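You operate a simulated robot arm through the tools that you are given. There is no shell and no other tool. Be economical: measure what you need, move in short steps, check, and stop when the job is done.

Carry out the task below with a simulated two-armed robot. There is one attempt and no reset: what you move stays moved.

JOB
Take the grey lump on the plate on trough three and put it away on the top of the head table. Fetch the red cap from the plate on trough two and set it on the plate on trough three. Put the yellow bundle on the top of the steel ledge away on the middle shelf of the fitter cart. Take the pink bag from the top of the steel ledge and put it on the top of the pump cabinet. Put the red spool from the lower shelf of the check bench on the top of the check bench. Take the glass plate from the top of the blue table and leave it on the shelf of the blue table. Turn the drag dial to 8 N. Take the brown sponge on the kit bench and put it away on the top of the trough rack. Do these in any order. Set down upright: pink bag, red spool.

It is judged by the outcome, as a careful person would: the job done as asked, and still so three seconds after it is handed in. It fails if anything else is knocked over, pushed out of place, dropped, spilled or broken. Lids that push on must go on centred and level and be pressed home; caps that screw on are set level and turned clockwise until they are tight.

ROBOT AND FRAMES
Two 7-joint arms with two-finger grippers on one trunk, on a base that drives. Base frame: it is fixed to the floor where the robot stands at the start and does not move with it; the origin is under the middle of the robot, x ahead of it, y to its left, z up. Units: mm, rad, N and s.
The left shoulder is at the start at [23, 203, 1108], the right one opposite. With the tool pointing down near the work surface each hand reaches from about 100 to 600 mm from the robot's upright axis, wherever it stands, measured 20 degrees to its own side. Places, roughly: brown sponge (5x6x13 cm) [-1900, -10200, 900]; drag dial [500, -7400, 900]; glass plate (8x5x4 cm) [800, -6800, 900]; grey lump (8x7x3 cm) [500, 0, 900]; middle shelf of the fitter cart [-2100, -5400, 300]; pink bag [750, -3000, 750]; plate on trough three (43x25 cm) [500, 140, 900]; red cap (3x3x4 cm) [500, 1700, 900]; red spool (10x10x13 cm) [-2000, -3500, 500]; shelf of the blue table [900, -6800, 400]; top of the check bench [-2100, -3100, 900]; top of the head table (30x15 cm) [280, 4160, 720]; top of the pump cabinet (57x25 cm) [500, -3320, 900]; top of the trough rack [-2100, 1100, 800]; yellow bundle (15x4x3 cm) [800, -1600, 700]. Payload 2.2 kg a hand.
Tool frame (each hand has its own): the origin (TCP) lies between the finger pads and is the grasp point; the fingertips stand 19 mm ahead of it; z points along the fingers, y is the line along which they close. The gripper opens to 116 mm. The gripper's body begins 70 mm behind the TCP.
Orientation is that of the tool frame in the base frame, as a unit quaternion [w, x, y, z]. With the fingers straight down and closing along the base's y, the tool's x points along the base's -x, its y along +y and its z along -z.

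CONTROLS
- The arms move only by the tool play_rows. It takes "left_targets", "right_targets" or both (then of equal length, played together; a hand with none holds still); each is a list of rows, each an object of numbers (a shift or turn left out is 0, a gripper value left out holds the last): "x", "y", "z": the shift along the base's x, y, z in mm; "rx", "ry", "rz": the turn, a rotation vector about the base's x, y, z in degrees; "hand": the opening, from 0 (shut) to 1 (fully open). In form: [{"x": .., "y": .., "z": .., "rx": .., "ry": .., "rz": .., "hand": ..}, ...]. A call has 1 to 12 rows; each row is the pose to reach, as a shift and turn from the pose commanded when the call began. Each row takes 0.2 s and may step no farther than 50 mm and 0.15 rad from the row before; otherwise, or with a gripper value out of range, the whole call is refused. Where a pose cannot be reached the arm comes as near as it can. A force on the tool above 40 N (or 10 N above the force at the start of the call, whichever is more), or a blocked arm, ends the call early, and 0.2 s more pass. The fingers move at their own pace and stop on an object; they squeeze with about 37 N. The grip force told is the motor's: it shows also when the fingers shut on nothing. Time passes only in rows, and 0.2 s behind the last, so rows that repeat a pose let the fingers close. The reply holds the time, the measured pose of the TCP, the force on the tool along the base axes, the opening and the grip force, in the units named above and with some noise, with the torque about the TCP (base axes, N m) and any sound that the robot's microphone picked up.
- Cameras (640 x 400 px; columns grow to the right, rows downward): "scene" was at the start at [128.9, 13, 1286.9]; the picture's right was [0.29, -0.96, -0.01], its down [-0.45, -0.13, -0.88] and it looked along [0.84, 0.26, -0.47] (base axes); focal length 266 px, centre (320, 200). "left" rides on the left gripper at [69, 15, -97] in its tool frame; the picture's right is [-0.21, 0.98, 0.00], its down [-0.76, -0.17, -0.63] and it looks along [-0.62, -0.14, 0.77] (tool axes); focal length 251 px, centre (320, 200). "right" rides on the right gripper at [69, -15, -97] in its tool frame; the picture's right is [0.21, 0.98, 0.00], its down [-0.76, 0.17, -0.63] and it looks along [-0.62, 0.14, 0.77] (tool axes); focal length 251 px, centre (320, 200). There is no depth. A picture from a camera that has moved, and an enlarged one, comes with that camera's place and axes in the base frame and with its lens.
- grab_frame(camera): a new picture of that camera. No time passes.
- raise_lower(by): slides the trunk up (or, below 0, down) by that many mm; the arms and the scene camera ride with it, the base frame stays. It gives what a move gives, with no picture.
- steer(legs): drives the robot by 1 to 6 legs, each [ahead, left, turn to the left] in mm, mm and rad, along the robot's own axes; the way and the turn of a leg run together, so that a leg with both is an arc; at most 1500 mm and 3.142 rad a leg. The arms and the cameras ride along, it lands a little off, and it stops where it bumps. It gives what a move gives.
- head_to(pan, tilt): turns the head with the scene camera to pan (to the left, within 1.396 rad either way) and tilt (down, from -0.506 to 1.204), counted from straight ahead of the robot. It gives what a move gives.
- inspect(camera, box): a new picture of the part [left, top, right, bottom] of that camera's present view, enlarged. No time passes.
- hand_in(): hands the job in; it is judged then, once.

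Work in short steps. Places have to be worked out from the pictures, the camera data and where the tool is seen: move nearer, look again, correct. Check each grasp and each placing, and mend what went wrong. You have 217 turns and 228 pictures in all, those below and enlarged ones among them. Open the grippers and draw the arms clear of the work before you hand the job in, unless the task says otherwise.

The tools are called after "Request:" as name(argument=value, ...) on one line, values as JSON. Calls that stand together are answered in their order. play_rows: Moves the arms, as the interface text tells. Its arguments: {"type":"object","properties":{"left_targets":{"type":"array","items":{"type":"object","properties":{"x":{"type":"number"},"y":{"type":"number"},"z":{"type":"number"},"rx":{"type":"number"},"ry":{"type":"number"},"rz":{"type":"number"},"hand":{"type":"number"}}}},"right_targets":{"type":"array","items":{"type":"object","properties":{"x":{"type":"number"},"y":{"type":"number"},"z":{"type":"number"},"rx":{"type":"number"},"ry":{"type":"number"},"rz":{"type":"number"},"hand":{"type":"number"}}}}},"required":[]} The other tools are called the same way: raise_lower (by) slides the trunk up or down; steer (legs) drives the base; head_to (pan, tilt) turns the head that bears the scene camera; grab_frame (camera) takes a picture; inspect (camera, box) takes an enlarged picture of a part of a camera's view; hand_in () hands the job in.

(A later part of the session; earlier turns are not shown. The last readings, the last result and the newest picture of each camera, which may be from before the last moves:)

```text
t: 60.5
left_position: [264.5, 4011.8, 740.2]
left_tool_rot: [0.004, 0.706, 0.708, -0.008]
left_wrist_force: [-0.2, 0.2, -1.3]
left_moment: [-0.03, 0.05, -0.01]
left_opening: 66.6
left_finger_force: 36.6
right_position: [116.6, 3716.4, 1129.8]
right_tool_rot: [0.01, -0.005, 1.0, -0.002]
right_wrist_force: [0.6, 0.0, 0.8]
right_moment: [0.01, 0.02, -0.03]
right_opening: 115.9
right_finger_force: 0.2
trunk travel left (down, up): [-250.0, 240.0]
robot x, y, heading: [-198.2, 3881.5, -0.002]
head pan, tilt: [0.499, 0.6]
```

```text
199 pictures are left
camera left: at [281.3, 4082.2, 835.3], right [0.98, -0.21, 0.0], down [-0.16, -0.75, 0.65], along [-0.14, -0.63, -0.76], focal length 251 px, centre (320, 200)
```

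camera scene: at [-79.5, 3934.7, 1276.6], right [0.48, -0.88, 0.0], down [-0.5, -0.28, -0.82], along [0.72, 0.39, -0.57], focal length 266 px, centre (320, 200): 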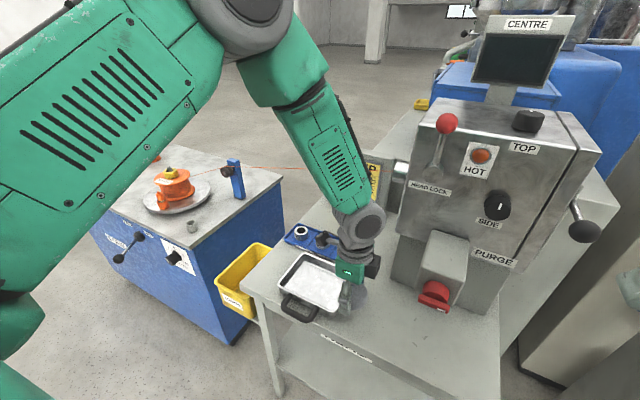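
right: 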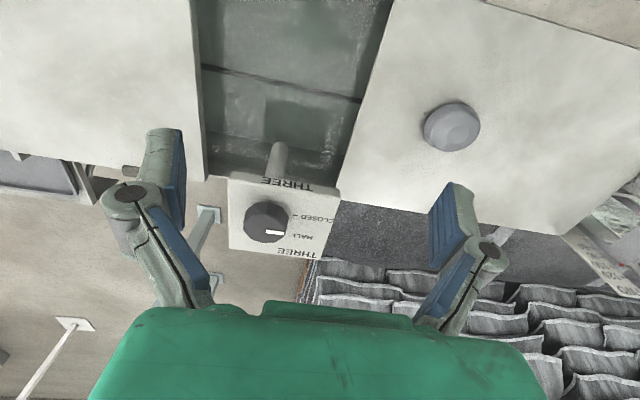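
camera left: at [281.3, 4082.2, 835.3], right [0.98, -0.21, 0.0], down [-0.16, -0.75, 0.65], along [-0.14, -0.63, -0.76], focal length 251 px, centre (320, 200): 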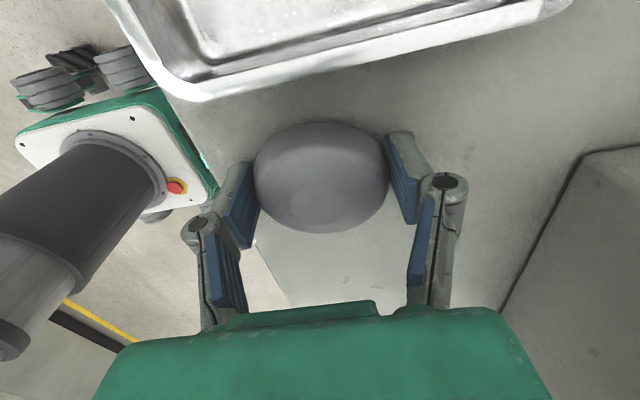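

No contact force yet; continue down in small steps.

Request:
play_rows(left_targets=[{"z": -2}, {"z": -4}, {"z": -5}, {"z": -5}])

Request:
play_rows(left_targets=[{"z": -2}, {"z": -3}, {"z": -3}])

Request:
inspect(camera="scene", box=[280, 220, 440, 340])

```text
t: 61.6
left_position: [264.3, 4010.1, 739.5]
left_tool_rot: [0.005, 0.705, 0.709, -0.006]
left_wrist_force: [-7.3, 1.0, 21.3]
left_moment: [0.23, 0.19, 0.05]
left_opening: 66.8
left_finger_force: 36.7
right_position: [114.2, 3715.5, 1132.2]
right_tool_rot: [0.01, -0.005, 1.0, -0.001]
right_wrist_force: [-0.2, 0.1, 0.3]
right_moment: [0.01, 0.03, -0.02]
right_opening: 116.1
right_finger_force: 0.0
trunk travel left (down, up): [-250.0, 240.0]
robot x, y, heading: [-200.3, 3881.5, 0.006]
head pan, tilt: [0.499, 0.6]
stopped in row 4 (left hand): the force on the tool passed its limit at 41 N (the readings are from after the stop); the commanded pose is now the measured one
```

```text
t: 62.1
left_position: [265.6, 4010.3, 738.7]
left_tool_rot: [0.006, 0.706, 0.708, -0.005]
left_wrist_force: [-7.4, 0.2, 22.2]
left_moment: [0.25, 0.96, 0.08]
left_opening: 66.6
left_finger_force: 37.5
right_position: [114.1, 3715.4, 1131.3]
right_tool_rot: [0.011, -0.006, 1.0, 0.0]
right_wrist_force: [0.3, -0.4, 0.5]
right_moment: [0.01, 0.0, -0.02]
right_opening: 115.8
right_finger_force: 0.1
trunk travel left (down, up): [-250.0, 240.0]
robot x, y, heading: [-195.3, 3882.1, -0.006]
head pan, tilt: [0.499, 0.6]
stopped in row 2 (left hand): the force on the tool passed its limit at 43 N (the readings are from after the stop); the commanded pose is now the measured one
```

```text
3.33 times, centred on (360, 280) of scene
camera zoom: at [-82.8, 3921.0, 1277.3], right [0.48, -0.88, 0.0], down [-0.5, -0.27, -0.82], along [0.72, 0.4, -0.57], focal length 888 px, centre (187, -67)
```

zoom: 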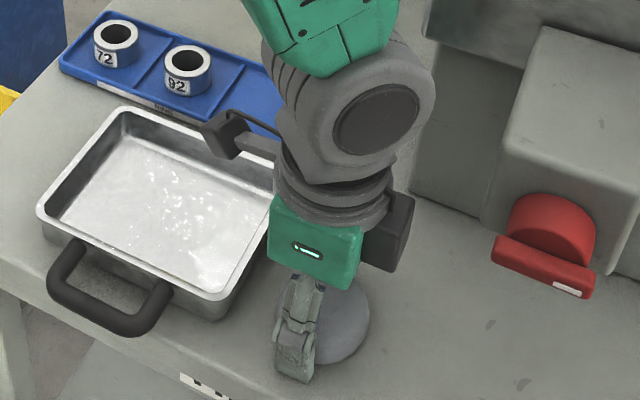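

Contact at z≈739. Release by opening moderately, then rise.

Request:
play_rows(left_targets=[{"hand": 0.62, "z": 1}, {"hand": 0.75, "z": 2}, {"hand": 0.75, "z": 4}, {"z": 30}, {"z": 75}, {"z": 120}, {"z": 165}, {"z": 210}, {"z": 250}])

Request:
grab_frame(camera="scene")

Request:
grab_frame(camera="left")

```text
t: 64.1
left_position: [265.5, 4014.0, 991.8]
left_tool_rot: [0.007, 0.706, 0.708, -0.005]
left_wrist_force: [-1.3, -0.2, -0.2]
left_moment: [-0.01, 0.0, -0.01]
left_opening: 86.8
left_finger_force: 0.1
right_position: [114.5, 3716.3, 1131.3]
right_tool_rot: [0.011, -0.005, 1.0, -0.001]
right_wrist_force: [0.0, -0.7, 0.3]
right_moment: [-0.03, 0.02, 0.02]
right_opening: 116.1
right_finger_force: 0.1
trunk travel left (down, up): [-250.0, 240.0]
robot x, y, heading: [-201.4, 3882.6, 0.003]
head pan, tilt: [0.499, 0.6]
```

```text
197 pictures are left
camera scene: at [-81.3, 3922.7, 1277.1], right [0.48, -0.88, 0.0], down [-0.5, -0.27, -0.82], along [0.72, 0.4, -0.57], focal length 266 px, centre (320, 200)
```

scene: 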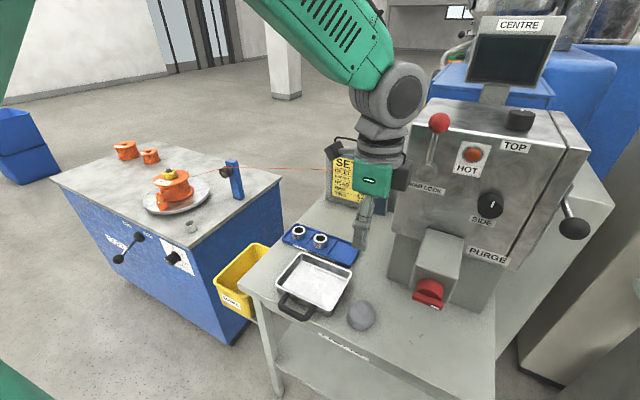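

```text
196 pictures are left
camera left: at [280.8, 4083.9, 1086.4], right [0.98, -0.21, 0.01], down [-0.17, -0.75, 0.65], along [-0.13, -0.63, -0.76], focal length 251 px, centre (320, 200)
```

left: 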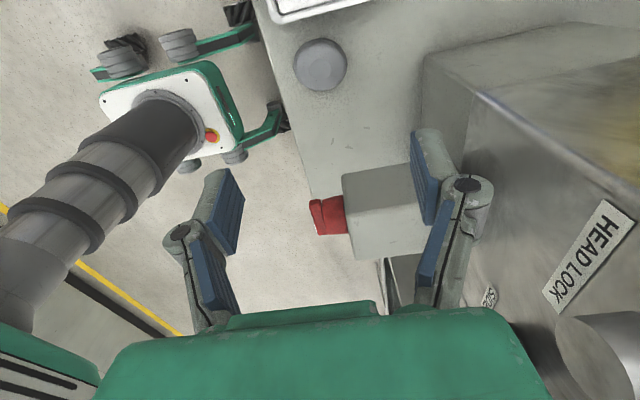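

The lump rests on the head table. I'll raise the hand, rotate back, and drive to trough two.

Request:
play_rows(left_targets=[{"x": -10, "y": 15, "z": 40, "rz": 7.5}, {"x": -20, "y": 30, "z": 80, "rz": 15}, {"x": -30, "y": 45, "z": 110, "rz": 22.5, "hand": 1}, {"x": -30, "y": 60, "z": 110, "rz": 30}, {"x": -30, "y": 75, "z": 110, "rz": 37.5}, {"x": -30, "y": 90, "z": 110, "rz": 45}, {"x": -30, "y": 100, "z": 110, "rz": 52.5}, {"x": -30, "y": 100, "z": 110, "rz": 60}, {"x": -30, "y": 100, "z": 110, "rz": 67.5}, {"x": -30, "y": 100, "z": 110, "rz": 75}, {"x": -30, "y": 100, "z": 110, "rz": 82.5}, {"x": -30, "y": 100, "z": 110, "rz": 90}])

Request:
steer(legs=[[0, -1200, 0], [200, -300, 0], [0, -830, 0]])

Request:
grab_frame(camera="scene")

```text
t: 66.7
left_position: [236.5, 4110.8, 1097.6]
left_tool_rot: [0.008, -0.003, 1.0, 0.001]
left_wrist_force: [0.1, -0.5, 0.0]
left_moment: [0.0, 0.01, 0.01]
left_opening: 115.9
left_finger_force: 0.1
right_position: [115.0, 3716.7, 1129.6]
right_tool_rot: [0.01, -0.004, 1.0, -0.002]
right_wrist_force: [-1.2, -0.6, -0.3]
right_moment: [0.02, 0.01, 0.01]
right_opening: 116.1
right_finger_force: 0.1
trunk travel left (down, up): [-250.0, 240.0]
robot x, y, heading: [-199.8, 3877.5, 0.0]
head pan, tilt: [0.499, 0.6]
```

```text
t: 78.8
left_position: [465.1, 1808.5, 1092.3]
left_tool_rot: [0.008, -0.021, 1.0, -0.007]
left_wrist_force: [0.0, 0.1, 0.1]
left_moment: [-0.05, -0.01, 0.03]
left_opening: 116.1
left_finger_force: 0.0
right_position: [358.0, 1410.5, 1134.4]
right_tool_rot: [0.011, -0.024, 1.0, -0.011]
right_wrist_force: [0.6, 0.4, -0.2]
right_moment: [-0.02, -0.03, 0.01]
right_opening: 116.0
right_finger_force: 0.1
trunk travel left (down, up): [-250.0, 240.0]
robot x, y, heading: [35.5, 1542.7, 0.037]
head pan, tilt: [0.499, 0.6]
```

```text
195 pictures are left
camera scene: at [154.4, 1605.9, 1276.4], right [0.51, -0.86, 0.01], down [-0.49, -0.3, -0.82], along [0.71, 0.41, -0.57], focal length 266 px, centre (320, 200)
```

scene: 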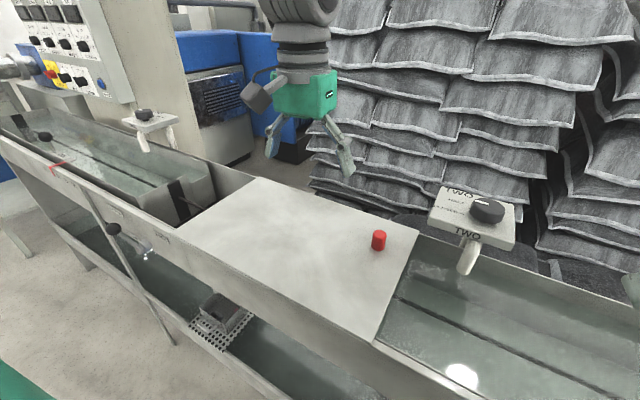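

The cap is at about [538, 1695, 920]. Let the sway damp, moving the hand closer above it meanwhile.

Request:
play_rows(left_targets=[{"x": 15, "y": -20}, {"x": 30, "y": -40}, {"x": 45, "y": -60}, {"x": 60, "y": -80}, {"x": 70, "y": -90}, {"x": 70, "y": -90}, {"x": 70, "y": -90}, {"x": 70, "y": -90}, {"x": 70, "y": -90}, {"x": 70, "y": -90}, {"x": 70, "y": -90}, {"x": 70, "y": -90}])

Request:
play_rows(left_targets=[{}, {}, {}, {}, {}, {}, {}, {}, {}, {}, {}, {}])

Request:
play_rows(left_targets=[{}, {}, {}, {}, {}, {}, {}, {}, {}, {}, {}, {}])

Request:
play_rows(left_targets=[{}, {}, {}, {}, {}, {}, {}, {}, {}, {}, {}, {}])

Request:
grab_frame(camera="left")

Request:
grab_frame(camera="scene")

```text
t: 81.4
left_position: [533.3, 1723.2, 1095.6]
left_tool_rot: [0.008, -0.023, 1.0, -0.007]
left_wrist_force: [-0.3, 0.5, -0.1]
left_moment: [-0.08, 0.0, -0.02]
left_opening: 115.9
left_finger_force: 0.1
right_position: [354.6, 1414.9, 1134.8]
right_tool_rot: [0.012, -0.024, 1.0, -0.011]
right_wrist_force: [0.1, 1.0, -0.1]
right_moment: [-0.07, 0.01, 0.02]
right_opening: 116.0
right_finger_force: 0.1
trunk travel left (down, up): [-250.0, 240.0]
robot x, y, heading: [41.4, 1550.4, 0.04]
head pan, tilt: [0.499, 0.6]
```

```text
t: 84.0
left_position: [533.3, 1721.7, 1096.7]
left_tool_rot: [0.009, -0.022, 1.0, -0.007]
left_wrist_force: [-0.4, 0.8, 0.3]
left_moment: [-0.06, -0.02, 0.03]
left_opening: 116.1
left_finger_force: 0.0
right_position: [356.1, 1411.7, 1132.8]
right_tool_rot: [0.012, -0.024, 1.0, -0.009]
right_wrist_force: [0.0, 0.6, -0.4]
right_moment: [-0.03, 0.0, -0.01]
right_opening: 115.8
right_finger_force: 0.0
trunk travel left (down, up): [-250.0, 240.0]
robot x, y, heading: [38.9, 1544.7, 0.037]
head pan, tilt: [0.499, 0.6]
```

```text
t: 86.6
left_position: [533.9, 1717.1, 1096.0]
left_tool_rot: [0.008, -0.021, 1.0, -0.006]
left_wrist_force: [-0.7, 0.5, -0.3]
left_moment: [-0.08, 0.0, -0.01]
left_opening: 116.0
left_finger_force: 0.0
right_position: [355.3, 1409.2, 1133.6]
right_tool_rot: [0.011, -0.024, 1.0, -0.008]
right_wrist_force: [-0.4, -0.3, -0.5]
right_moment: [-0.01, 0.02, 0.0]
right_opening: 116.1
right_finger_force: 0.2
trunk travel left (down, up): [-250.0, 240.0]
robot x, y, heading: [36.4, 1545.3, 0.039]
head pan, tilt: [0.499, 0.6]
```

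```text
t: 89.2
left_position: [534.5, 1712.2, 1095.9]
left_tool_rot: [0.009, -0.021, 1.0, -0.003]
left_wrist_force: [-0.8, 0.5, 0.4]
left_moment: [-0.04, 0.01, -0.03]
left_opening: 115.8
left_finger_force: 0.0
right_position: [356.1, 1403.3, 1132.1]
right_tool_rot: [0.011, -0.024, 1.0, -0.007]
right_wrist_force: [-0.1, -0.2, 0.1]
right_moment: [-0.01, 0.03, -0.01]
right_opening: 115.8
right_finger_force: 0.0
trunk travel left (down, up): [-250.0, 240.0]
robot x, y, heading: [38.8, 1542.1, 0.038]
head pan, tilt: [0.499, 0.6]
```

```text
194 pictures are left
camera left: at [462.7, 1725.8, 1190.2], right [0.17, 0.98, 0.0], down [0.75, -0.13, 0.65], along [0.64, -0.11, -0.76], focal length 251 px, centre (320, 200)
```

left: 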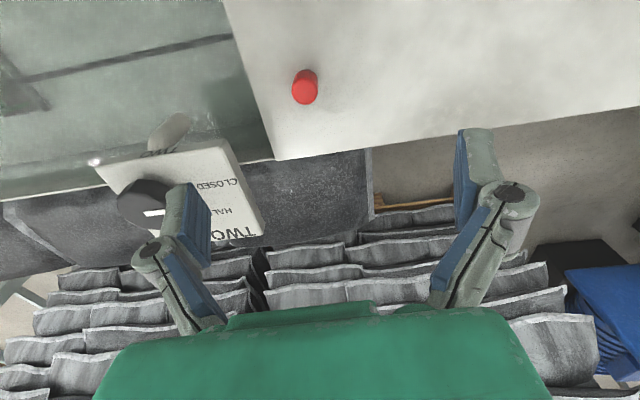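

```text
193 pictures are left
camera scene: at [154.8, 1596.8, 1276.8], right [0.51, -0.86, 0.0], down [-0.49, -0.29, -0.82], along [0.71, 0.42, -0.57], focal length 266 px, centre (320, 200)
```

scene: 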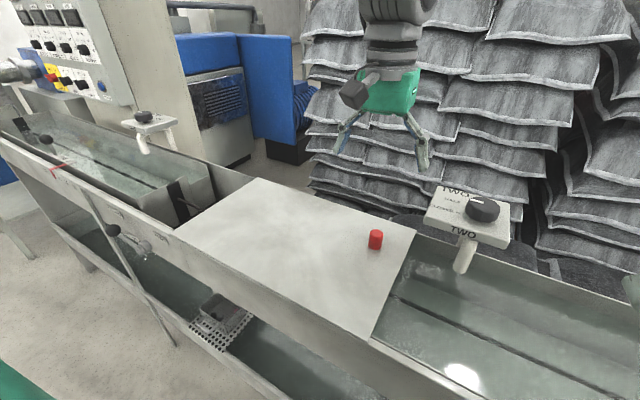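

Both cameras agree on the cap at [538, 1697]. The valve board edge is at y≈1613, so I'll narrow the gripper and descend.

Request:
play_rows(left_targets=[{"x": 3, "y": -13, "z": -30, "hand": 0.6}, {"x": 3, "y": -14, "z": -60}, {"x": 3, "y": -14, "z": -90}, {"x": 3, "y": -14, "z": -120}, {"x": 3, "y": -14, "z": -140}, {"x": 3, "y": -14, "z": -155}, {"x": 3, "y": -14, "z": -155}, {"x": 3, "y": -14, "z": -155}])

Request:
grab_frame(camera="left")

```text
t: 91.0
left_position: [536.9, 1696.5, 940.1]
left_tool_rot: [0.008, -0.02, 1.0, -0.003]
left_wrist_force: [-0.1, -0.5, -0.2]
left_moment: [-0.03, -0.01, 0.01]
left_opening: 69.7
left_finger_force: 0.1
right_position: [355.6, 1400.1, 1132.1]
right_tool_rot: [0.012, -0.025, 1.0, -0.004]
right_wrist_force: [-0.9, -0.1, 0.0]
right_moment: [-0.02, 0.0, -0.02]
right_opening: 116.2
right_finger_force: 0.0
trunk travel left (down, up): [-250.0, 240.0]
robot x, y, heading: [37.9, 1544.7, 0.038]
head pan, tilt: [0.499, 0.6]
```

```text
192 pictures are left
camera left: at [465.1, 1709.5, 1035.9], right [0.17, 0.98, 0.0], down [0.75, -0.13, 0.65], along [0.64, -0.11, -0.76], focal length 251 px, centre (320, 200)
```

left: 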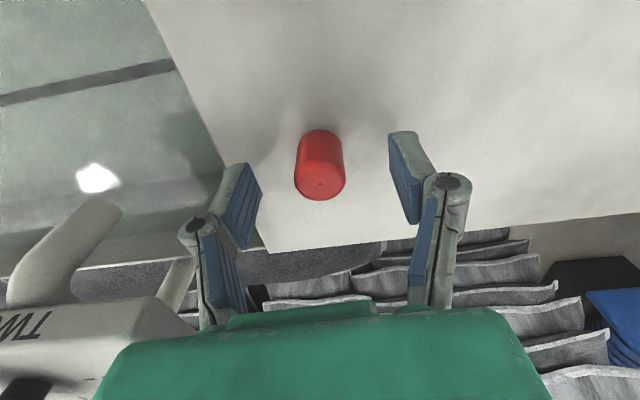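

Cap centred. Lower slightly, close, and lift.

Request:
play_rows(left_targets=[{"z": -6}, {"z": -6, "hand": 0.1}, {"z": -6}, {"z": -6}, {"z": 20}, {"z": 60}, {"z": 100}, {"z": 140}])

Request:
grab_frame(camera="left")

```text
t: 92.8
left_position: [531.2, 1692.8, 1081.0]
left_tool_rot: [0.008, -0.021, 1.0, -0.001]
left_wrist_force: [0.7, -0.3, -1.0]
left_moment: [-0.01, -0.05, 0.0]
left_opening: 24.9
left_finger_force: 37.2
right_position: [354.4, 1396.5, 1132.6]
right_tool_rot: [0.011, -0.025, 1.0, -0.004]
right_wrist_force: [-0.2, 1.0, 0.3]
right_moment: [0.03, -0.01, 0.0]
right_opening: 116.0
right_finger_force: 0.0
trunk travel left (down, up): [-250.0, 240.0]
robot x, y, heading: [37.5, 1542.1, 0.032]
head pan, tilt: [0.499, 0.6]
```

```text
191 pictures are left
camera left: at [460.6, 1704.8, 1174.1], right [0.17, 0.98, 0.0], down [0.75, -0.13, 0.65], along [0.64, -0.11, -0.76], focal length 251 px, centre (320, 200)
```

left: 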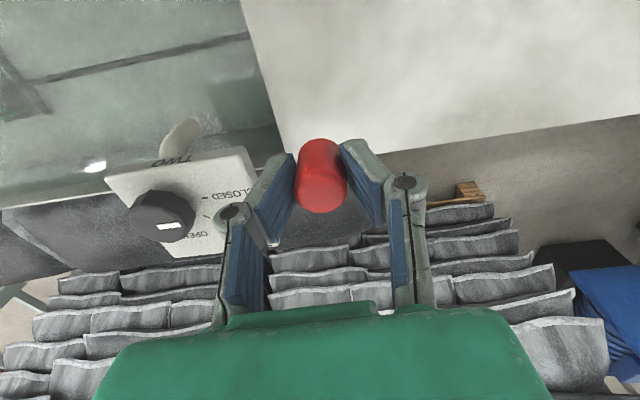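

The cap is held. Lift and tuck, then drive right to trough three.

Request:
play_rows(left_targets=[{"x": -10, "y": 15, "z": 20}, {"x": -20, "y": 30, "z": 45}, {"x": -35, "y": 45, "z": 70}, {"x": -50, "y": 60, "z": 90}, {"x": -65, "y": 80, "z": 95}])

Request:
steer(legs=[[-20, -300, -0.035], [0, -1260, 0], [0, -60, 0]])

Request:
play_rows(left_targets=[{}, {}, {}, {}, {}, {}, {}, {}, {}, {}, {}, {}])

Request:
play_rows(left_targets=[{}, {}, {}, {}, {}, {}, {}, {}, {}, {}, {}, {}])

Request:
play_rows(left_targets=[{}, {}, {}, {}, {}, {}, {}, {}, {}, {}, {}, {}])

Request:
grab_frame(camera="left")

Request:
grab_frame(camera="scene")

```text
t: 94.0
left_position: [471.4, 1771.7, 1177.4]
left_tool_rot: [0.008, -0.021, 1.0, -0.002]
left_wrist_force: [0.0, 0.1, -0.1]
left_moment: [-0.04, -0.02, 0.01]
left_opening: 24.8
left_finger_force: 37.1
right_position: [354.4, 1395.8, 1132.9]
right_tool_rot: [0.012, -0.024, 1.0, -0.004]
right_wrist_force: [0.7, 0.2, -0.4]
right_moment: [-0.02, -0.02, 0.02]
right_opening: 116.1
right_finger_force: 0.0
trunk travel left (down, up): [-250.0, 240.0]
robot x, y, heading: [37.4, 1541.4, 0.039]
head pan, tilt: [0.499, 0.6]
```

```text
t: 102.4
left_position: [449.0, 141.2, 1178.8]
left_tool_rot: [0.009, 0.007, 1.0, 0.006]
left_wrist_force: [0.9, -0.9, 0.2]
left_moment: [0.1, 0.02, 0.03]
left_opening: 24.9
left_finger_force: 36.7
right_position: [314.4, -224.1, 1130.1]
right_tool_rot: [0.014, 0.003, 1.0, 0.003]
right_wrist_force: [0.9, -0.2, 0.7]
right_moment: [0.13, 0.0, 0.03]
right_opening: 116.0
right_finger_force: 0.1
trunk travel left (down, up): [-250.0, 240.0]
robot x, y, heading: [8.4, -49.8, -0.019]
head pan, tilt: [0.499, 0.6]
```

```text
t: 105.0
left_position: [448.7, 151.9, 1177.8]
left_tool_rot: [0.009, 0.008, 1.0, 0.001]
left_wrist_force: [0.6, -0.4, 0.0]
left_moment: [0.07, 0.0, -0.01]
left_opening: 24.5
left_finger_force: 37.1
right_position: [312.6, -215.8, 1133.1]
right_tool_rot: [0.016, 0.003, 1.0, -0.003]
right_wrist_force: [0.3, -0.1, 0.7]
right_moment: [0.04, -0.02, 0.03]
right_opening: 116.0
right_finger_force: 0.1
trunk travel left (down, up): [-250.0, 240.0]
robot x, y, heading: [4.2, -48.7, -0.016]
head pan, tilt: [0.499, 0.6]
```

```text
t: 107.6
left_position: [447.9, 154.2, 1177.6]
left_tool_rot: [0.009, 0.006, 1.0, 0.0]
left_wrist_force: [0.9, 0.0, -1.0]
left_moment: [0.02, -0.04, 0.0]
left_opening: 24.7
left_finger_force: 36.7
right_position: [311.4, -213.0, 1136.1]
right_tool_rot: [0.016, 0.003, 1.0, -0.003]
right_wrist_force: [0.0, -0.3, 1.7]
right_moment: [0.09, 0.01, -0.01]
right_opening: 116.2
right_finger_force: 0.1
trunk travel left (down, up): [-250.0, 240.0]
robot x, y, heading: [6.7, -48.6, -0.014]
head pan, tilt: [0.499, 0.6]
```

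```text
t: 110.2
left_position: [448.8, 158.3, 1176.6]
left_tool_rot: [0.008, 0.006, 1.0, -0.002]
left_wrist_force: [-0.2, -0.3, -0.6]
left_moment: [0.01, 0.05, -0.01]
left_opening: 24.7
left_finger_force: 37.3
right_position: [311.2, -208.7, 1136.4]
right_tool_rot: [0.017, 0.004, 1.0, -0.005]
right_wrist_force: [0.3, 0.2, -0.1]
right_moment: [0.03, 0.02, 0.0]
right_opening: 116.3
right_finger_force: 0.1
trunk travel left (down, up): [-250.0, 240.0]
robot x, y, heading: [0.7, -46.0, -0.017]
head pan, tilt: [0.499, 0.6]
```

```text
190 pictures are left
camera left: at [378.2, 174.2, 1270.6], right [0.23, 0.97, 0.0], down [0.74, -0.17, 0.65], along [0.63, -0.15, -0.76], focal length 251 px, centre (320, 200)
```

left: 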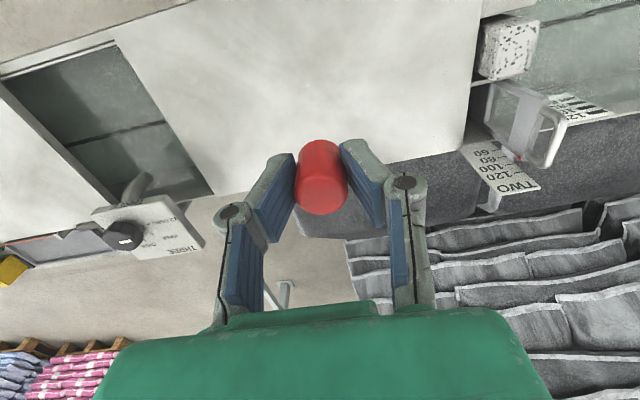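

```text
189 pictures are left
camera scene: at [124.3, -26.3, 1277.6], right [0.46, -0.89, -0.01], down [-0.5, -0.25, -0.83], along [0.73, 0.39, -0.56], focal length 266 px, centre (320, 200)
```

scene: 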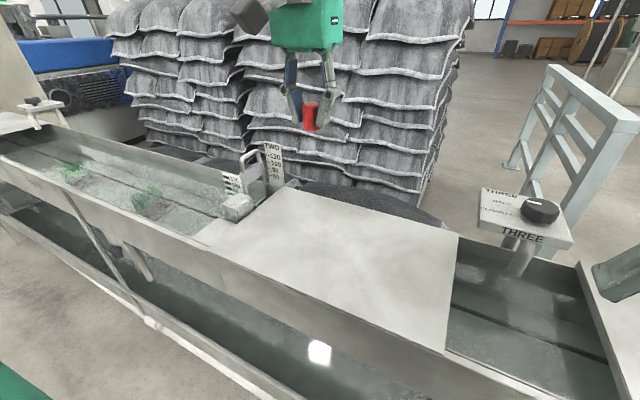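

Plate three is free. I'll move over about [474, 125] and descend to just above the plate.

Request:
play_rows(left_targets=[{"x": 8, "y": -12, "z": -30}, {"x": 16, "y": -24, "z": -65}, {"x": 25, "y": -35, "z": -100}, {"x": 25, "y": -35, "z": -135}, {"x": 25, "y": -35, "z": -170}, {"x": 25, "y": -35, "z": -200}, {"x": 25, "y": -35, "z": -220}, {"x": 25, "y": -35, "z": -233}, {"x": 25, "y": -35, "z": -233}, {"x": 25, "y": -35, "z": -233}])

Request:
play_rows(left_targets=[{"z": -2}, {"z": -4}, {"z": -6}, {"z": -7}, {"z": -7}])

Request:
grab_frame(camera="left")

Request:
inspect(camera="scene", box=[200, 160, 440, 310])

```text
t: 112.4
left_position: [473.0, 122.5, 943.9]
left_tool_rot: [0.011, 0.008, 1.0, 0.0]
left_wrist_force: [0.6, -0.4, -0.7]
left_moment: [0.05, 0.01, 0.04]
left_opening: 24.7
left_finger_force: 37.5
right_position: [312.6, -211.0, 1130.1]
right_tool_rot: [0.007, 0.004, 1.0, -0.003]
right_wrist_force: [0.6, -0.5, -0.3]
right_moment: [0.02, 0.0, -0.04]
right_opening: 116.1
right_finger_force: 0.0
trunk travel left (down, up): [-250.0, 240.0]
robot x, y, heading: [5.6, -48.1, -0.019]
head pan, tilt: [0.499, 0.6]
```

```text
t: 113.6
left_position: [471.9, 122.3, 938.2]
left_tool_rot: [0.008, 0.008, 1.0, 0.0]
left_wrist_force: [-0.6, 0.5, 0.1]
left_moment: [0.06, 0.01, -0.02]
left_opening: 24.8
left_finger_force: 36.9
right_position: [313.2, -211.8, 1134.9]
right_tool_rot: [0.016, 0.005, 1.0, -0.003]
right_wrist_force: [0.4, -0.2, 0.0]
right_moment: [0.03, -0.01, -0.01]
right_opening: 116.1
right_finger_force: 0.1
trunk travel left (down, up): [-250.0, 240.0]
robot x, y, heading: [3.2, -48.8, -0.018]
head pan, tilt: [0.499, 0.6]
```

```text
188 pictures are left
camera left: at [402.0, 138.5, 1031.1], right [0.23, 0.97, 0.0], down [0.74, -0.18, 0.65], along [0.63, -0.15, -0.76], focal length 251 px, centre (320, 200)
```

left: 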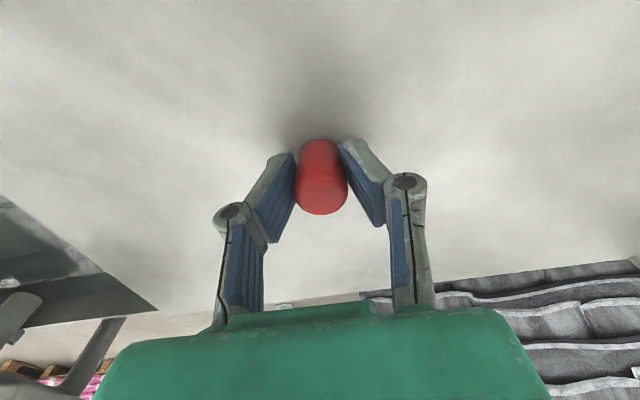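

```text
2.67 times, centred on (320, 235) of scene
camera zoom: at [124.8, -30.4, 1277.6], right [0.46, -0.89, -0.02], down [-0.5, -0.24, -0.83], along [0.73, 0.39, -0.56], focal length 710 px, centre (320, 107)
```

zoom: 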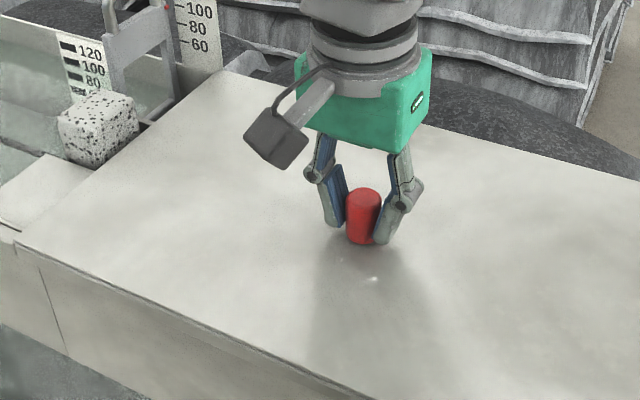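

Almost down; feel for contact with small steps.

Request:
play_rows(left_targets=[{"z": -2}, {"z": -3}, {"z": -3}])

Request:
play_rows(left_targets=[{"z": -2}, {"z": -3}, {"z": -3}])

Request:
play_rows(left_targets=[{"z": -1}, {"z": -2}, {"z": -2}])

```text
t: 114.4
left_position: [472.5, 114.3, 935.4]
left_tool_rot: [0.009, 0.009, 1.0, 0.003]
left_wrist_force: [-0.2, -0.5, -0.5]
left_moment: [0.04, -0.05, 0.0]
left_opening: 24.4
left_finger_force: 36.8
right_position: [311.0, -219.9, 1132.1]
right_tool_rot: [0.014, 0.004, 1.0, 0.0]
right_wrist_force: [-0.3, -0.9, 0.1]
right_moment: [0.04, -0.01, 0.0]
right_opening: 115.9
right_finger_force: 0.1
trunk travel left (down, up): [-250.0, 240.0]
robot x, y, heading: [9.0, -50.9, -0.016]
head pan, tilt: [0.499, 0.6]
```

```text
t: 115.2
left_position: [472.8, 113.1, 930.3]
left_tool_rot: [0.005, 0.008, 1.0, 0.002]
left_wrist_force: [0.7, -1.2, 0.2]
left_moment: [0.07, -0.02, -0.01]
left_opening: 24.9
left_finger_force: 36.9
right_position: [313.9, -219.9, 1131.6]
right_tool_rot: [0.014, 0.005, 1.0, -0.001]
right_wrist_force: [-0.5, -0.4, 0.4]
right_moment: [0.0, -0.02, -0.01]
right_opening: 116.2
right_finger_force: 0.1
trunk travel left (down, up): [-250.0, 240.0]
robot x, y, heading: [8.4, -46.5, -0.022]
head pan, tilt: [0.499, 0.6]
```

```text
t: 116.0
left_position: [471.9, 119.9, 930.0]
left_tool_rot: [0.008, 0.007, 1.0, 0.0]
left_wrist_force: [0.6, 6.0, 14.3]
left_moment: [0.13, -0.01, 0.01]
left_opening: 24.3
left_finger_force: 37.3
right_position: [312.8, -213.0, 1133.4]
right_tool_rot: [0.012, 0.004, 1.0, -0.004]
right_wrist_force: [1.1, -0.9, 0.7]
right_moment: [0.02, -0.04, 0.0]
right_opening: 116.0
right_finger_force: 0.0
trunk travel left (down, up): [-250.0, 240.0]
robot x, y, heading: [9.4, -47.6, -0.015]
head pan, tilt: [0.499, 0.6]
```

Contact made (14 N). Release and rise.

Request:
play_rows(left_targets=[{"hand": 0.45}, {"hand": 0.45}, {"z": 20}, {"z": 60}, {"z": 105}, {"z": 150}, {"z": 195}, {"z": 240}])

Request:
grab_frame(camera="scene")

Request:
head_to(pan=-1.35, tilt=0.3)

Request:
grab_frame(camera="scene")

```text
t: 117.8
left_position: [472.4, 123.5, 1170.9]
left_tool_rot: [0.01, 0.006, 1.0, -0.002]
left_wrist_force: [0.0, -0.3, -1.2]
left_moment: [0.05, -0.01, -0.01]
left_opening: 52.0
left_finger_force: 0.0
right_position: [314.0, -208.2, 1133.9]
right_tool_rot: [0.012, 0.003, 1.0, -0.005]
right_wrist_force: [-0.3, -0.7, 0.4]
right_moment: [0.01, -0.03, 0.0]
right_opening: 116.1
right_finger_force: 0.0
trunk travel left (down, up): [-250.0, 240.0]
robot x, y, heading: [4.3, -46.9, -0.021]
head pan, tilt: [0.499, 0.6]
```

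```text
186 pictures are left
camera scene: at [124.0, -11.8, 1277.2], right [0.46, -0.89, 0.0], down [-0.5, -0.26, -0.83], along [0.73, 0.38, -0.56], focal length 266 px, centre (320, 200)
```

scene: 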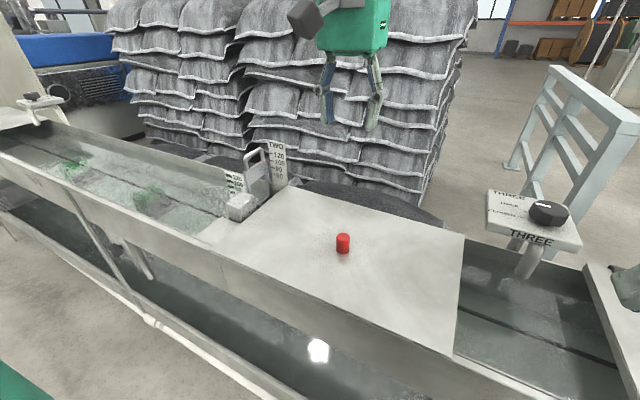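

```text
t: 119.6
left_position: [473.7, 128.4, 1168.4]
left_tool_rot: [0.009, 0.007, 1.0, -0.004]
left_wrist_force: [-0.4, -1.0, 0.5]
left_moment: [0.01, 0.01, 0.05]
left_opening: 52.2
left_finger_force: 0.0
right_position: [314.2, -204.6, 1133.6]
right_tool_rot: [0.012, 0.004, 1.0, -0.006]
right_wrist_force: [-0.1, 0.0, 0.2]
right_moment: [0.01, 0.0, 0.0]
right_opening: 116.1
right_finger_force: 0.1
trunk travel left (down, up): [-250.0, 240.0]
robot x, y, heading: [5.2, -45.8, -0.019]
head pan, tilt: [-1.349, 0.3]
```

```text
185 pictures are left
camera scene: at [65.4, -139.7, 1304.5], right [-0.98, -0.2, 0.0], down [-0.06, 0.29, -0.95], along [0.19, -0.94, -0.3], focal length 266 px, centre (320, 200)
```

scene: 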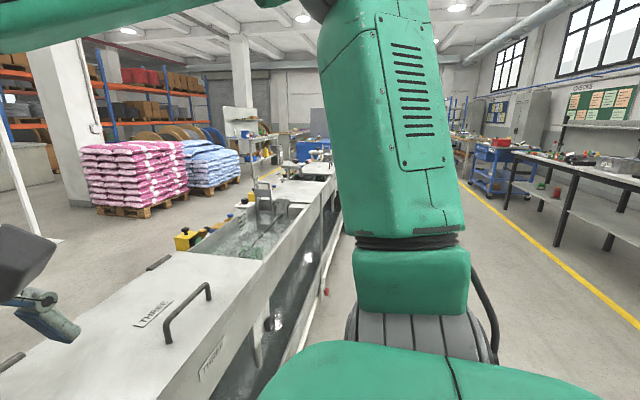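

The cap stands on plate three. Next I drive right towards the steel ledge and look for the yellow bundle.

Request:
steer(legs=[[-20, -1400, 0.019]])

Request:
head_to(pan=-0.2, tilt=0.55)

Request:
grab_frame(camera="scene")

Request:
head_to(pan=-0.9, tilt=0.4)

Request:
grab_frame(camera="scene")

```text
t: 126.4
left_position: [429.8, -1233.1, 1168.9]
left_tool_rot: [0.009, 0.006, 1.0, -0.004]
left_wrist_force: [0.8, 0.5, 0.7]
left_moment: [0.03, 0.06, -0.01]
left_opening: 52.2
left_finger_force: 0.1
right_position: [271.4, -1566.2, 1132.9]
right_tool_rot: [0.012, 0.002, 1.0, -0.007]
right_wrist_force: [-0.4, 0.1, -0.5]
right_moment: [0.01, -0.02, 0.0]
right_opening: 115.9
right_finger_force: 0.0
trunk travel left (down, up): [-250.0, 240.0]
robot x, y, heading: [-39.9, -1409.3, -0.013]
head pan, tilt: [-1.349, 0.3]
```

```text
t: 127.8
left_position: [428.1, -1232.1, 1170.5]
left_tool_rot: [0.01, 0.006, 1.0, -0.003]
left_wrist_force: [0.0, -0.4, 0.2]
left_moment: [0.01, 0.01, 0.02]
left_opening: 52.2
left_finger_force: 0.0
right_position: [269.3, -1564.1, 1132.9]
right_tool_rot: [0.01, 0.001, 1.0, -0.006]
right_wrist_force: [-0.2, 0.1, -0.1]
right_moment: [-0.03, -0.04, -0.02]
right_opening: 115.9
right_finger_force: 0.0
trunk travel left (down, up): [-250.0, 240.0]
robot x, y, heading: [-32.5, -1408.2, -0.021]
head pan, tilt: [-0.201, 0.55]
```

```text
184 pictures are left
camera scene: at [91.9, -1429.1, 1281.5], right [-0.21, -0.98, 0.0], down [-0.51, 0.11, -0.85], along [0.83, -0.18, -0.52], focal length 266 px, centre (320, 200)
```

scene: 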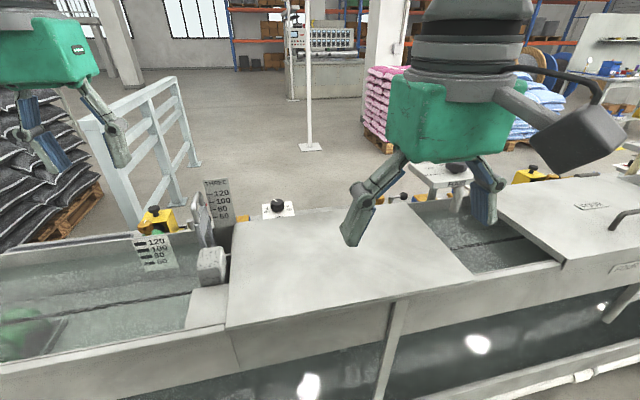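

```text
t: 128.9
left_position: [427.6, -1231.4, 1170.0]
left_tool_rot: [0.008, 0.005, 1.0, -0.003]
left_wrist_force: [-0.3, -0.6, -0.1]
left_moment: [-0.03, 0.02, 0.02]
left_opening: 52.1
left_finger_force: 0.1
right_position: [269.0, -1566.2, 1133.4]
right_tool_rot: [0.01, 0.002, 1.0, -0.007]
right_wrist_force: [-0.1, -0.6, 0.7]
right_moment: [0.03, 0.0, 0.04]
right_opening: 116.0
right_finger_force: 0.2
trunk travel left (down, up): [-250.0, 240.0]
robot x, y, heading: [-36.5, -1407.2, -0.013]
head pan, tilt: [-0.901, 0.4]
```

```text
183 pictures are left
camera scene: at [60.7, -1483.3, 1295.2], right [-0.79, -0.61, 0.0], down [-0.24, 0.31, -0.92], along [0.56, -0.73, -0.39], focal length 266 px, centre (320, 200)
```

scene: 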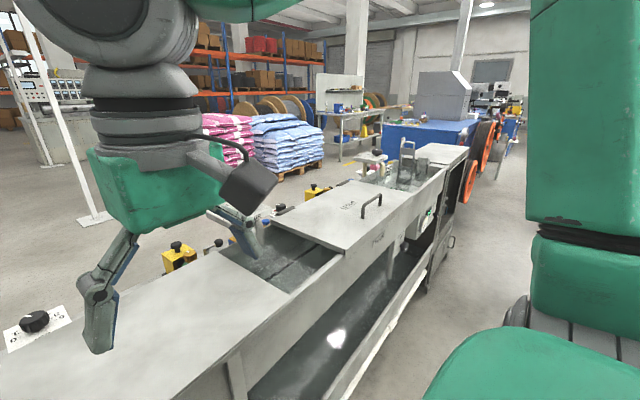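

The ledge isn't visible from here. I'll drive on to y≈-2900 where the pump cabinet and pink bag should be and look over.

Request:
steer(legs=[[0, -1400, 0.013]])

Request:
head_to(pan=0.1, tilt=0.5)

Request:
grab_frame(camera="scene")

Request:
head_to(pan=-0.9, tilt=0.4)

Request:
grab_frame(camera="scene")

```text
t: 135.9
left_position: [403.5, -2651.8, 1169.4]
left_tool_rot: [0.009, 0.009, 1.0, -0.004]
left_wrist_force: [-0.6, 0.4, -0.4]
left_moment: [0.01, 0.01, -0.01]
left_opening: 52.1
left_finger_force: 0.1
right_position: [243.5, -2983.4, 1133.8]
right_tool_rot: [0.011, 0.005, 1.0, -0.008]
right_wrist_force: [-0.3, 0.1, 0.2]
right_moment: [0.0, 0.03, 0.01]
right_opening: 115.9
right_finger_force: 0.1
trunk travel left (down, up): [-250.0, 240.0]
robot x, y, heading: [-64.6, -2827.3, -0.018]
head pan, tilt: [-0.901, 0.4]
```

```text
t: 137.2
left_position: [402.7, -2651.8, 1169.5]
left_tool_rot: [0.011, 0.009, 1.0, -0.005]
left_wrist_force: [-0.7, 0.0, -0.3]
left_moment: [0.01, 0.0, -0.01]
left_opening: 51.9
left_finger_force: 0.2
right_position: [240.9, -2984.5, 1132.9]
right_tool_rot: [0.009, 0.005, 1.0, -0.008]
right_wrist_force: [1.1, 0.0, 0.5]
right_moment: [0.03, -0.01, -0.02]
right_opening: 116.0
right_finger_force: 0.0
trunk travel left (down, up): [-250.0, 240.0]
robot x, y, heading: [-61.0, -2831.2, -0.022]
head pan, tilt: [0.099, 0.499]
```

```text
182 pictures are left
camera scene: at [69.7, -2820.7, 1286.1], right [0.08, -1.0, 0.0], down [-0.48, -0.04, -0.88], along [0.87, 0.07, -0.48], focal length 266 px, centre (320, 200)
```

scene: 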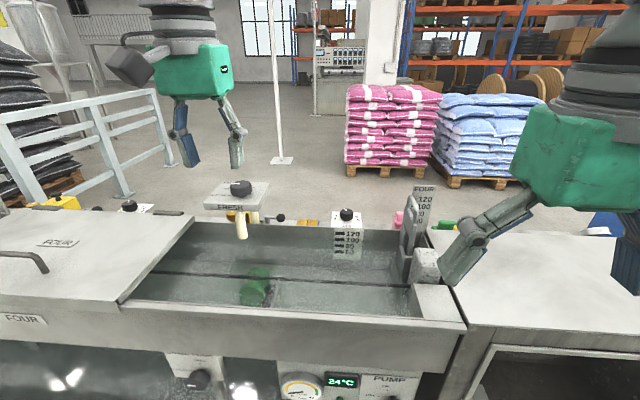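

```text
t: 138.5
left_position: [402.3, -2652.2, 1170.5]
left_tool_rot: [0.01, 0.009, 1.0, -0.005]
left_wrist_force: [0.6, 0.4, 0.3]
left_moment: [-0.01, -0.03, 0.0]
left_opening: 52.3
left_finger_force: 0.1
right_position: [242.3, -2984.3, 1133.9]
right_tool_rot: [0.009, 0.005, 1.0, -0.007]
right_wrist_force: [0.9, 0.0, 0.4]
right_moment: [-0.01, 0.01, -0.01]
right_opening: 116.1
right_finger_force: 0.1
trunk travel left (down, up): [-250.0, 240.0]
robot x, y, heading: [-61.3, -2829.2, -0.02]
head pan, tilt: [-0.901, 0.4]
```

```text
181 pictures are left
camera scene: at [35.1, -2902.3, 1295.2], right [-0.8, -0.61, 0.0], down [-0.24, 0.31, -0.92], along [0.56, -0.73, -0.39], focal length 266 px, centre (320, 200)
```

scene: 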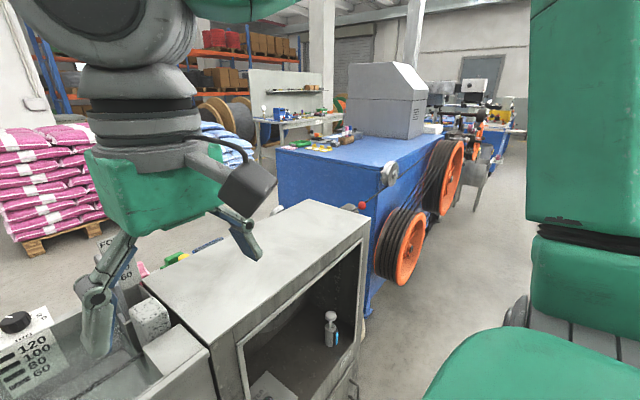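

The pink bag is behind the trough on the ledge's far side, so I need to get round to that side. I'll drive on along the aisle, looking for a gap in the line.

Request:
steer(legs=[[-200, -300, 0.02], [0, -1400, 0], [0, -1000, 0]])

Request:
head_to(pan=-0.3, tilt=0.4)

Request:
grab_frame(camera="scene")

Request:
head_to(pan=0.8, tilt=0.3)

Request:
grab_frame(camera="scene")

```text
t: 152.1
left_position: [179.0, -5372.5, 1174.1]
left_tool_rot: [0.011, 0.006, 1.0, 0.008]
left_wrist_force: [-0.1, -1.1, 0.2]
left_moment: [0.16, -0.04, 0.02]
left_opening: 52.3
left_finger_force: 0.0
right_position: [21.5, -5702.9, 1125.1]
right_tool_rot: [0.004, 0.002, 1.0, 0.005]
right_wrist_force: [-0.2, -1.5, 0.2]
right_moment: [0.09, -0.05, -0.03]
right_opening: 116.0
right_finger_force: 0.0
trunk travel left (down, up): [-250.0, 240.0]
robot x, y, heading: [-282.7, -5528.0, -0.013]
head pan, tilt: [-0.901, 0.4]
```

```text
t: 153.1
left_position: [176.6, -5400.9, 1176.7]
left_tool_rot: [0.013, 0.009, 1.0, 0.017]
left_wrist_force: [0.0, -2.7, -0.2]
left_moment: [0.18, -0.01, -0.01]
left_opening: 52.2
left_finger_force: 0.1
right_position: [19.4, -5730.6, 1122.1]
right_tool_rot: [0.002, 0.003, 1.0, 0.016]
right_wrist_force: [-0.1, -2.0, 0.6]
right_moment: [0.13, 0.0, -0.01]
right_opening: 116.1
right_finger_force: 0.1
trunk travel left (down, up): [-250.0, 240.0]
robot x, y, heading: [-286.0, -5534.5, -0.021]
head pan, tilt: [-0.3, 0.4]
```

```text
180 pictures are left
camera scene: at [-154.1, -5598.2, 1293.7], right [-0.31, -0.95, -0.03], down [-0.37, 0.15, -0.92], along [0.87, -0.27, -0.4], focal length 266 px, centre (320, 200)
```

scene: 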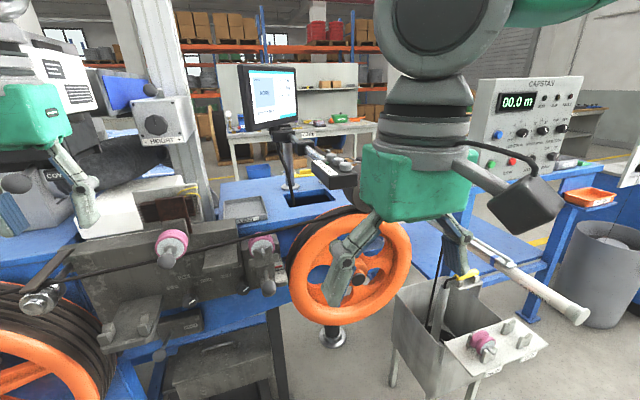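

```text
t: 154.5
left_position: [177.3, -5317.8, 1167.4]
left_tool_rot: [0.012, 0.003, 1.0, -0.012]
left_wrist_force: [-0.3, 2.7, 0.4]
left_moment: [-0.22, -0.02, 0.03]
left_opening: 52.5
left_finger_force: 0.0
right_position: [19.8, -5651.9, 1129.1]
right_tool_rot: [-0.001, 0.001, 1.0, -0.015]
right_wrist_force: [0.5, 1.6, -0.5]
right_moment: [-0.14, -0.01, -0.02]
right_opening: 115.7
right_finger_force: 0.1
trunk travel left (down, up): [-250.0, 240.0]
robot x, y, heading: [-283.4, -5516.5, -0.013]
head pan, tilt: [0.799, 0.3]
```

```text
179 pictures are left
camera scene: at [-175.3, -5408.2, 1301.4], right [0.71, -0.71, 0.02], down [-0.21, -0.24, -0.95], along [0.67, 0.67, -0.32], focal length 266 px, centre (320, 200)
```

scene: 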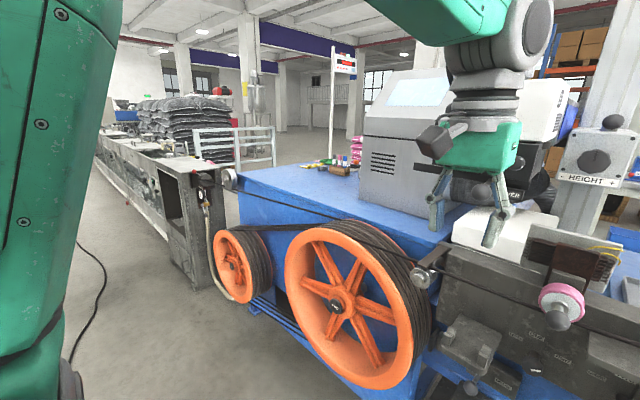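

The product line here is continuous with cable, so no gap yet. I'll continue to the blue table and drag dial area.

Request:
steer(legs=[[-40, -1250, 0.015]])

Request:
head_to(pan=0.1, tilt=0.45)

Request:
grab_frame(camera="scene")

Request:
head_to(pan=-0.9, tilt=0.35)

Request:
grab_frame(camera="scene")

```text
t: 160.9
left_position: [134.8, -6678.9, 1177.3]
left_tool_rot: [0.013, -0.005, 1.0, 0.021]
left_wrist_force: [1.2, -3.6, -0.5]
left_moment: [0.28, 0.04, -0.02]
left_opening: 52.3
left_finger_force: 0.1
right_position: [-14.4, -7010.8, 1120.2]
right_tool_rot: [0.003, -0.009, 1.0, 0.018]
right_wrist_force: [-0.7, -2.2, 0.4]
right_moment: [0.22, -0.04, 0.02]
right_opening: 116.0
right_finger_force: 0.1
trunk travel left (down, up): [-250.0, 240.0]
robot x, y, heading: [-318.1, -6814.5, 0.012]
head pan, tilt: [0.799, 0.3]
```

```text
t: 162.0
left_position: [132.2, -6620.2, 1172.3]
left_tool_rot: [0.014, -0.006, 1.0, -0.003]
left_wrist_force: [-0.1, 0.4, -0.4]
left_moment: [-0.08, 0.0, -0.01]
left_opening: 52.3
left_finger_force: 0.1
right_position: [-17.5, -6955.2, 1130.7]
right_tool_rot: [0.005, -0.01, 1.0, -0.005]
right_wrist_force: [-0.1, 0.9, -0.5]
right_moment: [-0.04, -0.04, 0.01]
right_opening: 116.1
right_finger_force: 0.0
trunk travel left (down, up): [-250.0, 240.0]
robot x, y, heading: [-321.9, -6811.2, 0.012]
head pan, tilt: [0.099, 0.45]
```

```text
178 pictures are left
camera scene: at [-189.1, -6805.9, 1290.6], right [0.11, -0.99, -0.01], down [-0.43, -0.04, -0.9], along [0.89, 0.1, -0.44], focal length 266 px, centre (320, 200)
```

scene: 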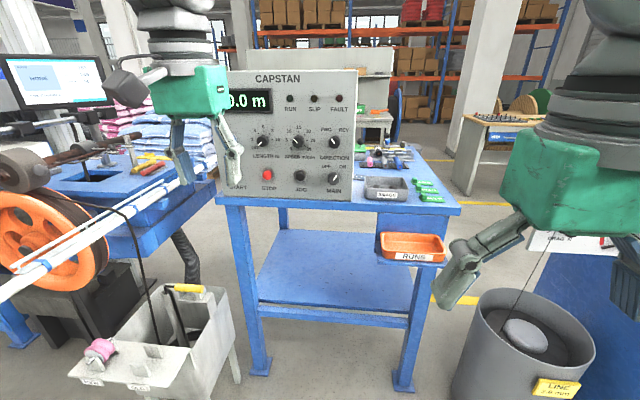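

```text
t: 163.2
left_position: [132.5, -6646.7, 1173.5]
left_tool_rot: [0.013, -0.004, 1.0, 0.006]
left_wrist_force: [0.2, 0.7, -0.1]
left_moment: [0.0, -0.01, 0.01]
left_opening: 52.0
left_finger_force: 0.0
right_position: [-15.6, -6980.5, 1121.6]
right_tool_rot: [-0.007, -0.01, 1.0, 0.002]
right_wrist_force: [-0.5, -0.1, -0.3]
right_moment: [0.0, -0.01, 0.0]
right_opening: 116.3
right_finger_force: 0.2
trunk travel left (down, up): [-250.0, 240.0]
robot x, y, heading: [-325.9, -6819.4, 0.009]
head pan, tilt: [-0.901, 0.351]
```

```text
177 pictures are left
camera scene: at [-220.9, -6872.8, 1300.6], right [-0.77, -0.63, 0.01], down [-0.22, 0.26, -0.94], along [0.59, -0.73, -0.34], focal length 266 px, centre (320, 200)
```

scene: 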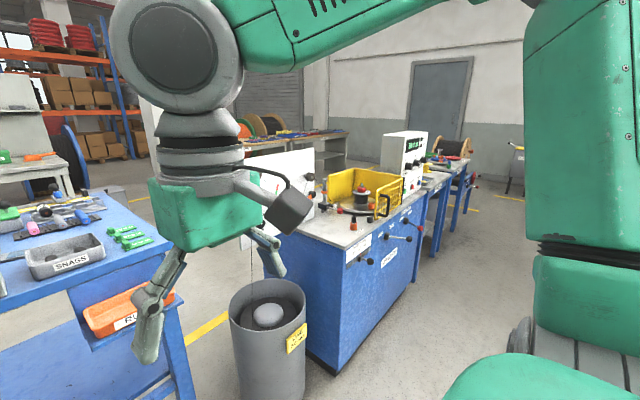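

I see the blue table with capstan panel. I'll zoom in on its top to find the glass plate.

Request:
head_to(pan=0.0, tilt=0.45)

Request:
inspect(camera="scene", box=[250, 110, 470, 250])

```text
t: 164.4
left_position: [132.8, -6657.0, 1174.8]
left_tool_rot: [0.013, -0.004, 1.0, 0.011]
left_wrist_force: [-0.1, -0.7, 0.1]
left_moment: [0.06, 0.03, -0.03]
left_opening: 52.1
left_finger_force: 0.0
right_position: [-17.1, -6990.7, 1128.0]
right_tool_rot: [0.005, -0.01, 1.0, 0.01]
right_wrist_force: [-0.9, -0.9, 1.2]
right_moment: [0.03, -0.07, -0.03]
right_opening: 115.7
right_finger_force: 0.0
trunk travel left (down, up): [-250.0, 240.0]
robot x, y, heading: [-321.2, -6818.9, 0.016]
head pan, tilt: [0.0, 0.45]
```

```text
2.86 times, centred on (360, 180) of scene
camera zoom: at [-188.0, -6855.1, 1289.3], right [0.01, -1.0, -0.03], down [-0.44, 0.02, -0.9], along [0.9, 0.02, -0.44], focal length 761 px, centre (206, 257)
```

zoom: 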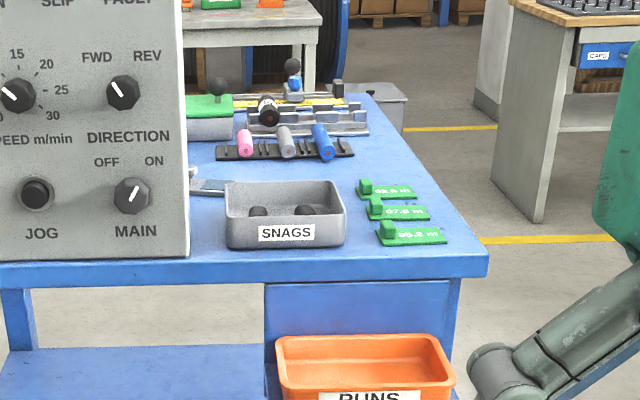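

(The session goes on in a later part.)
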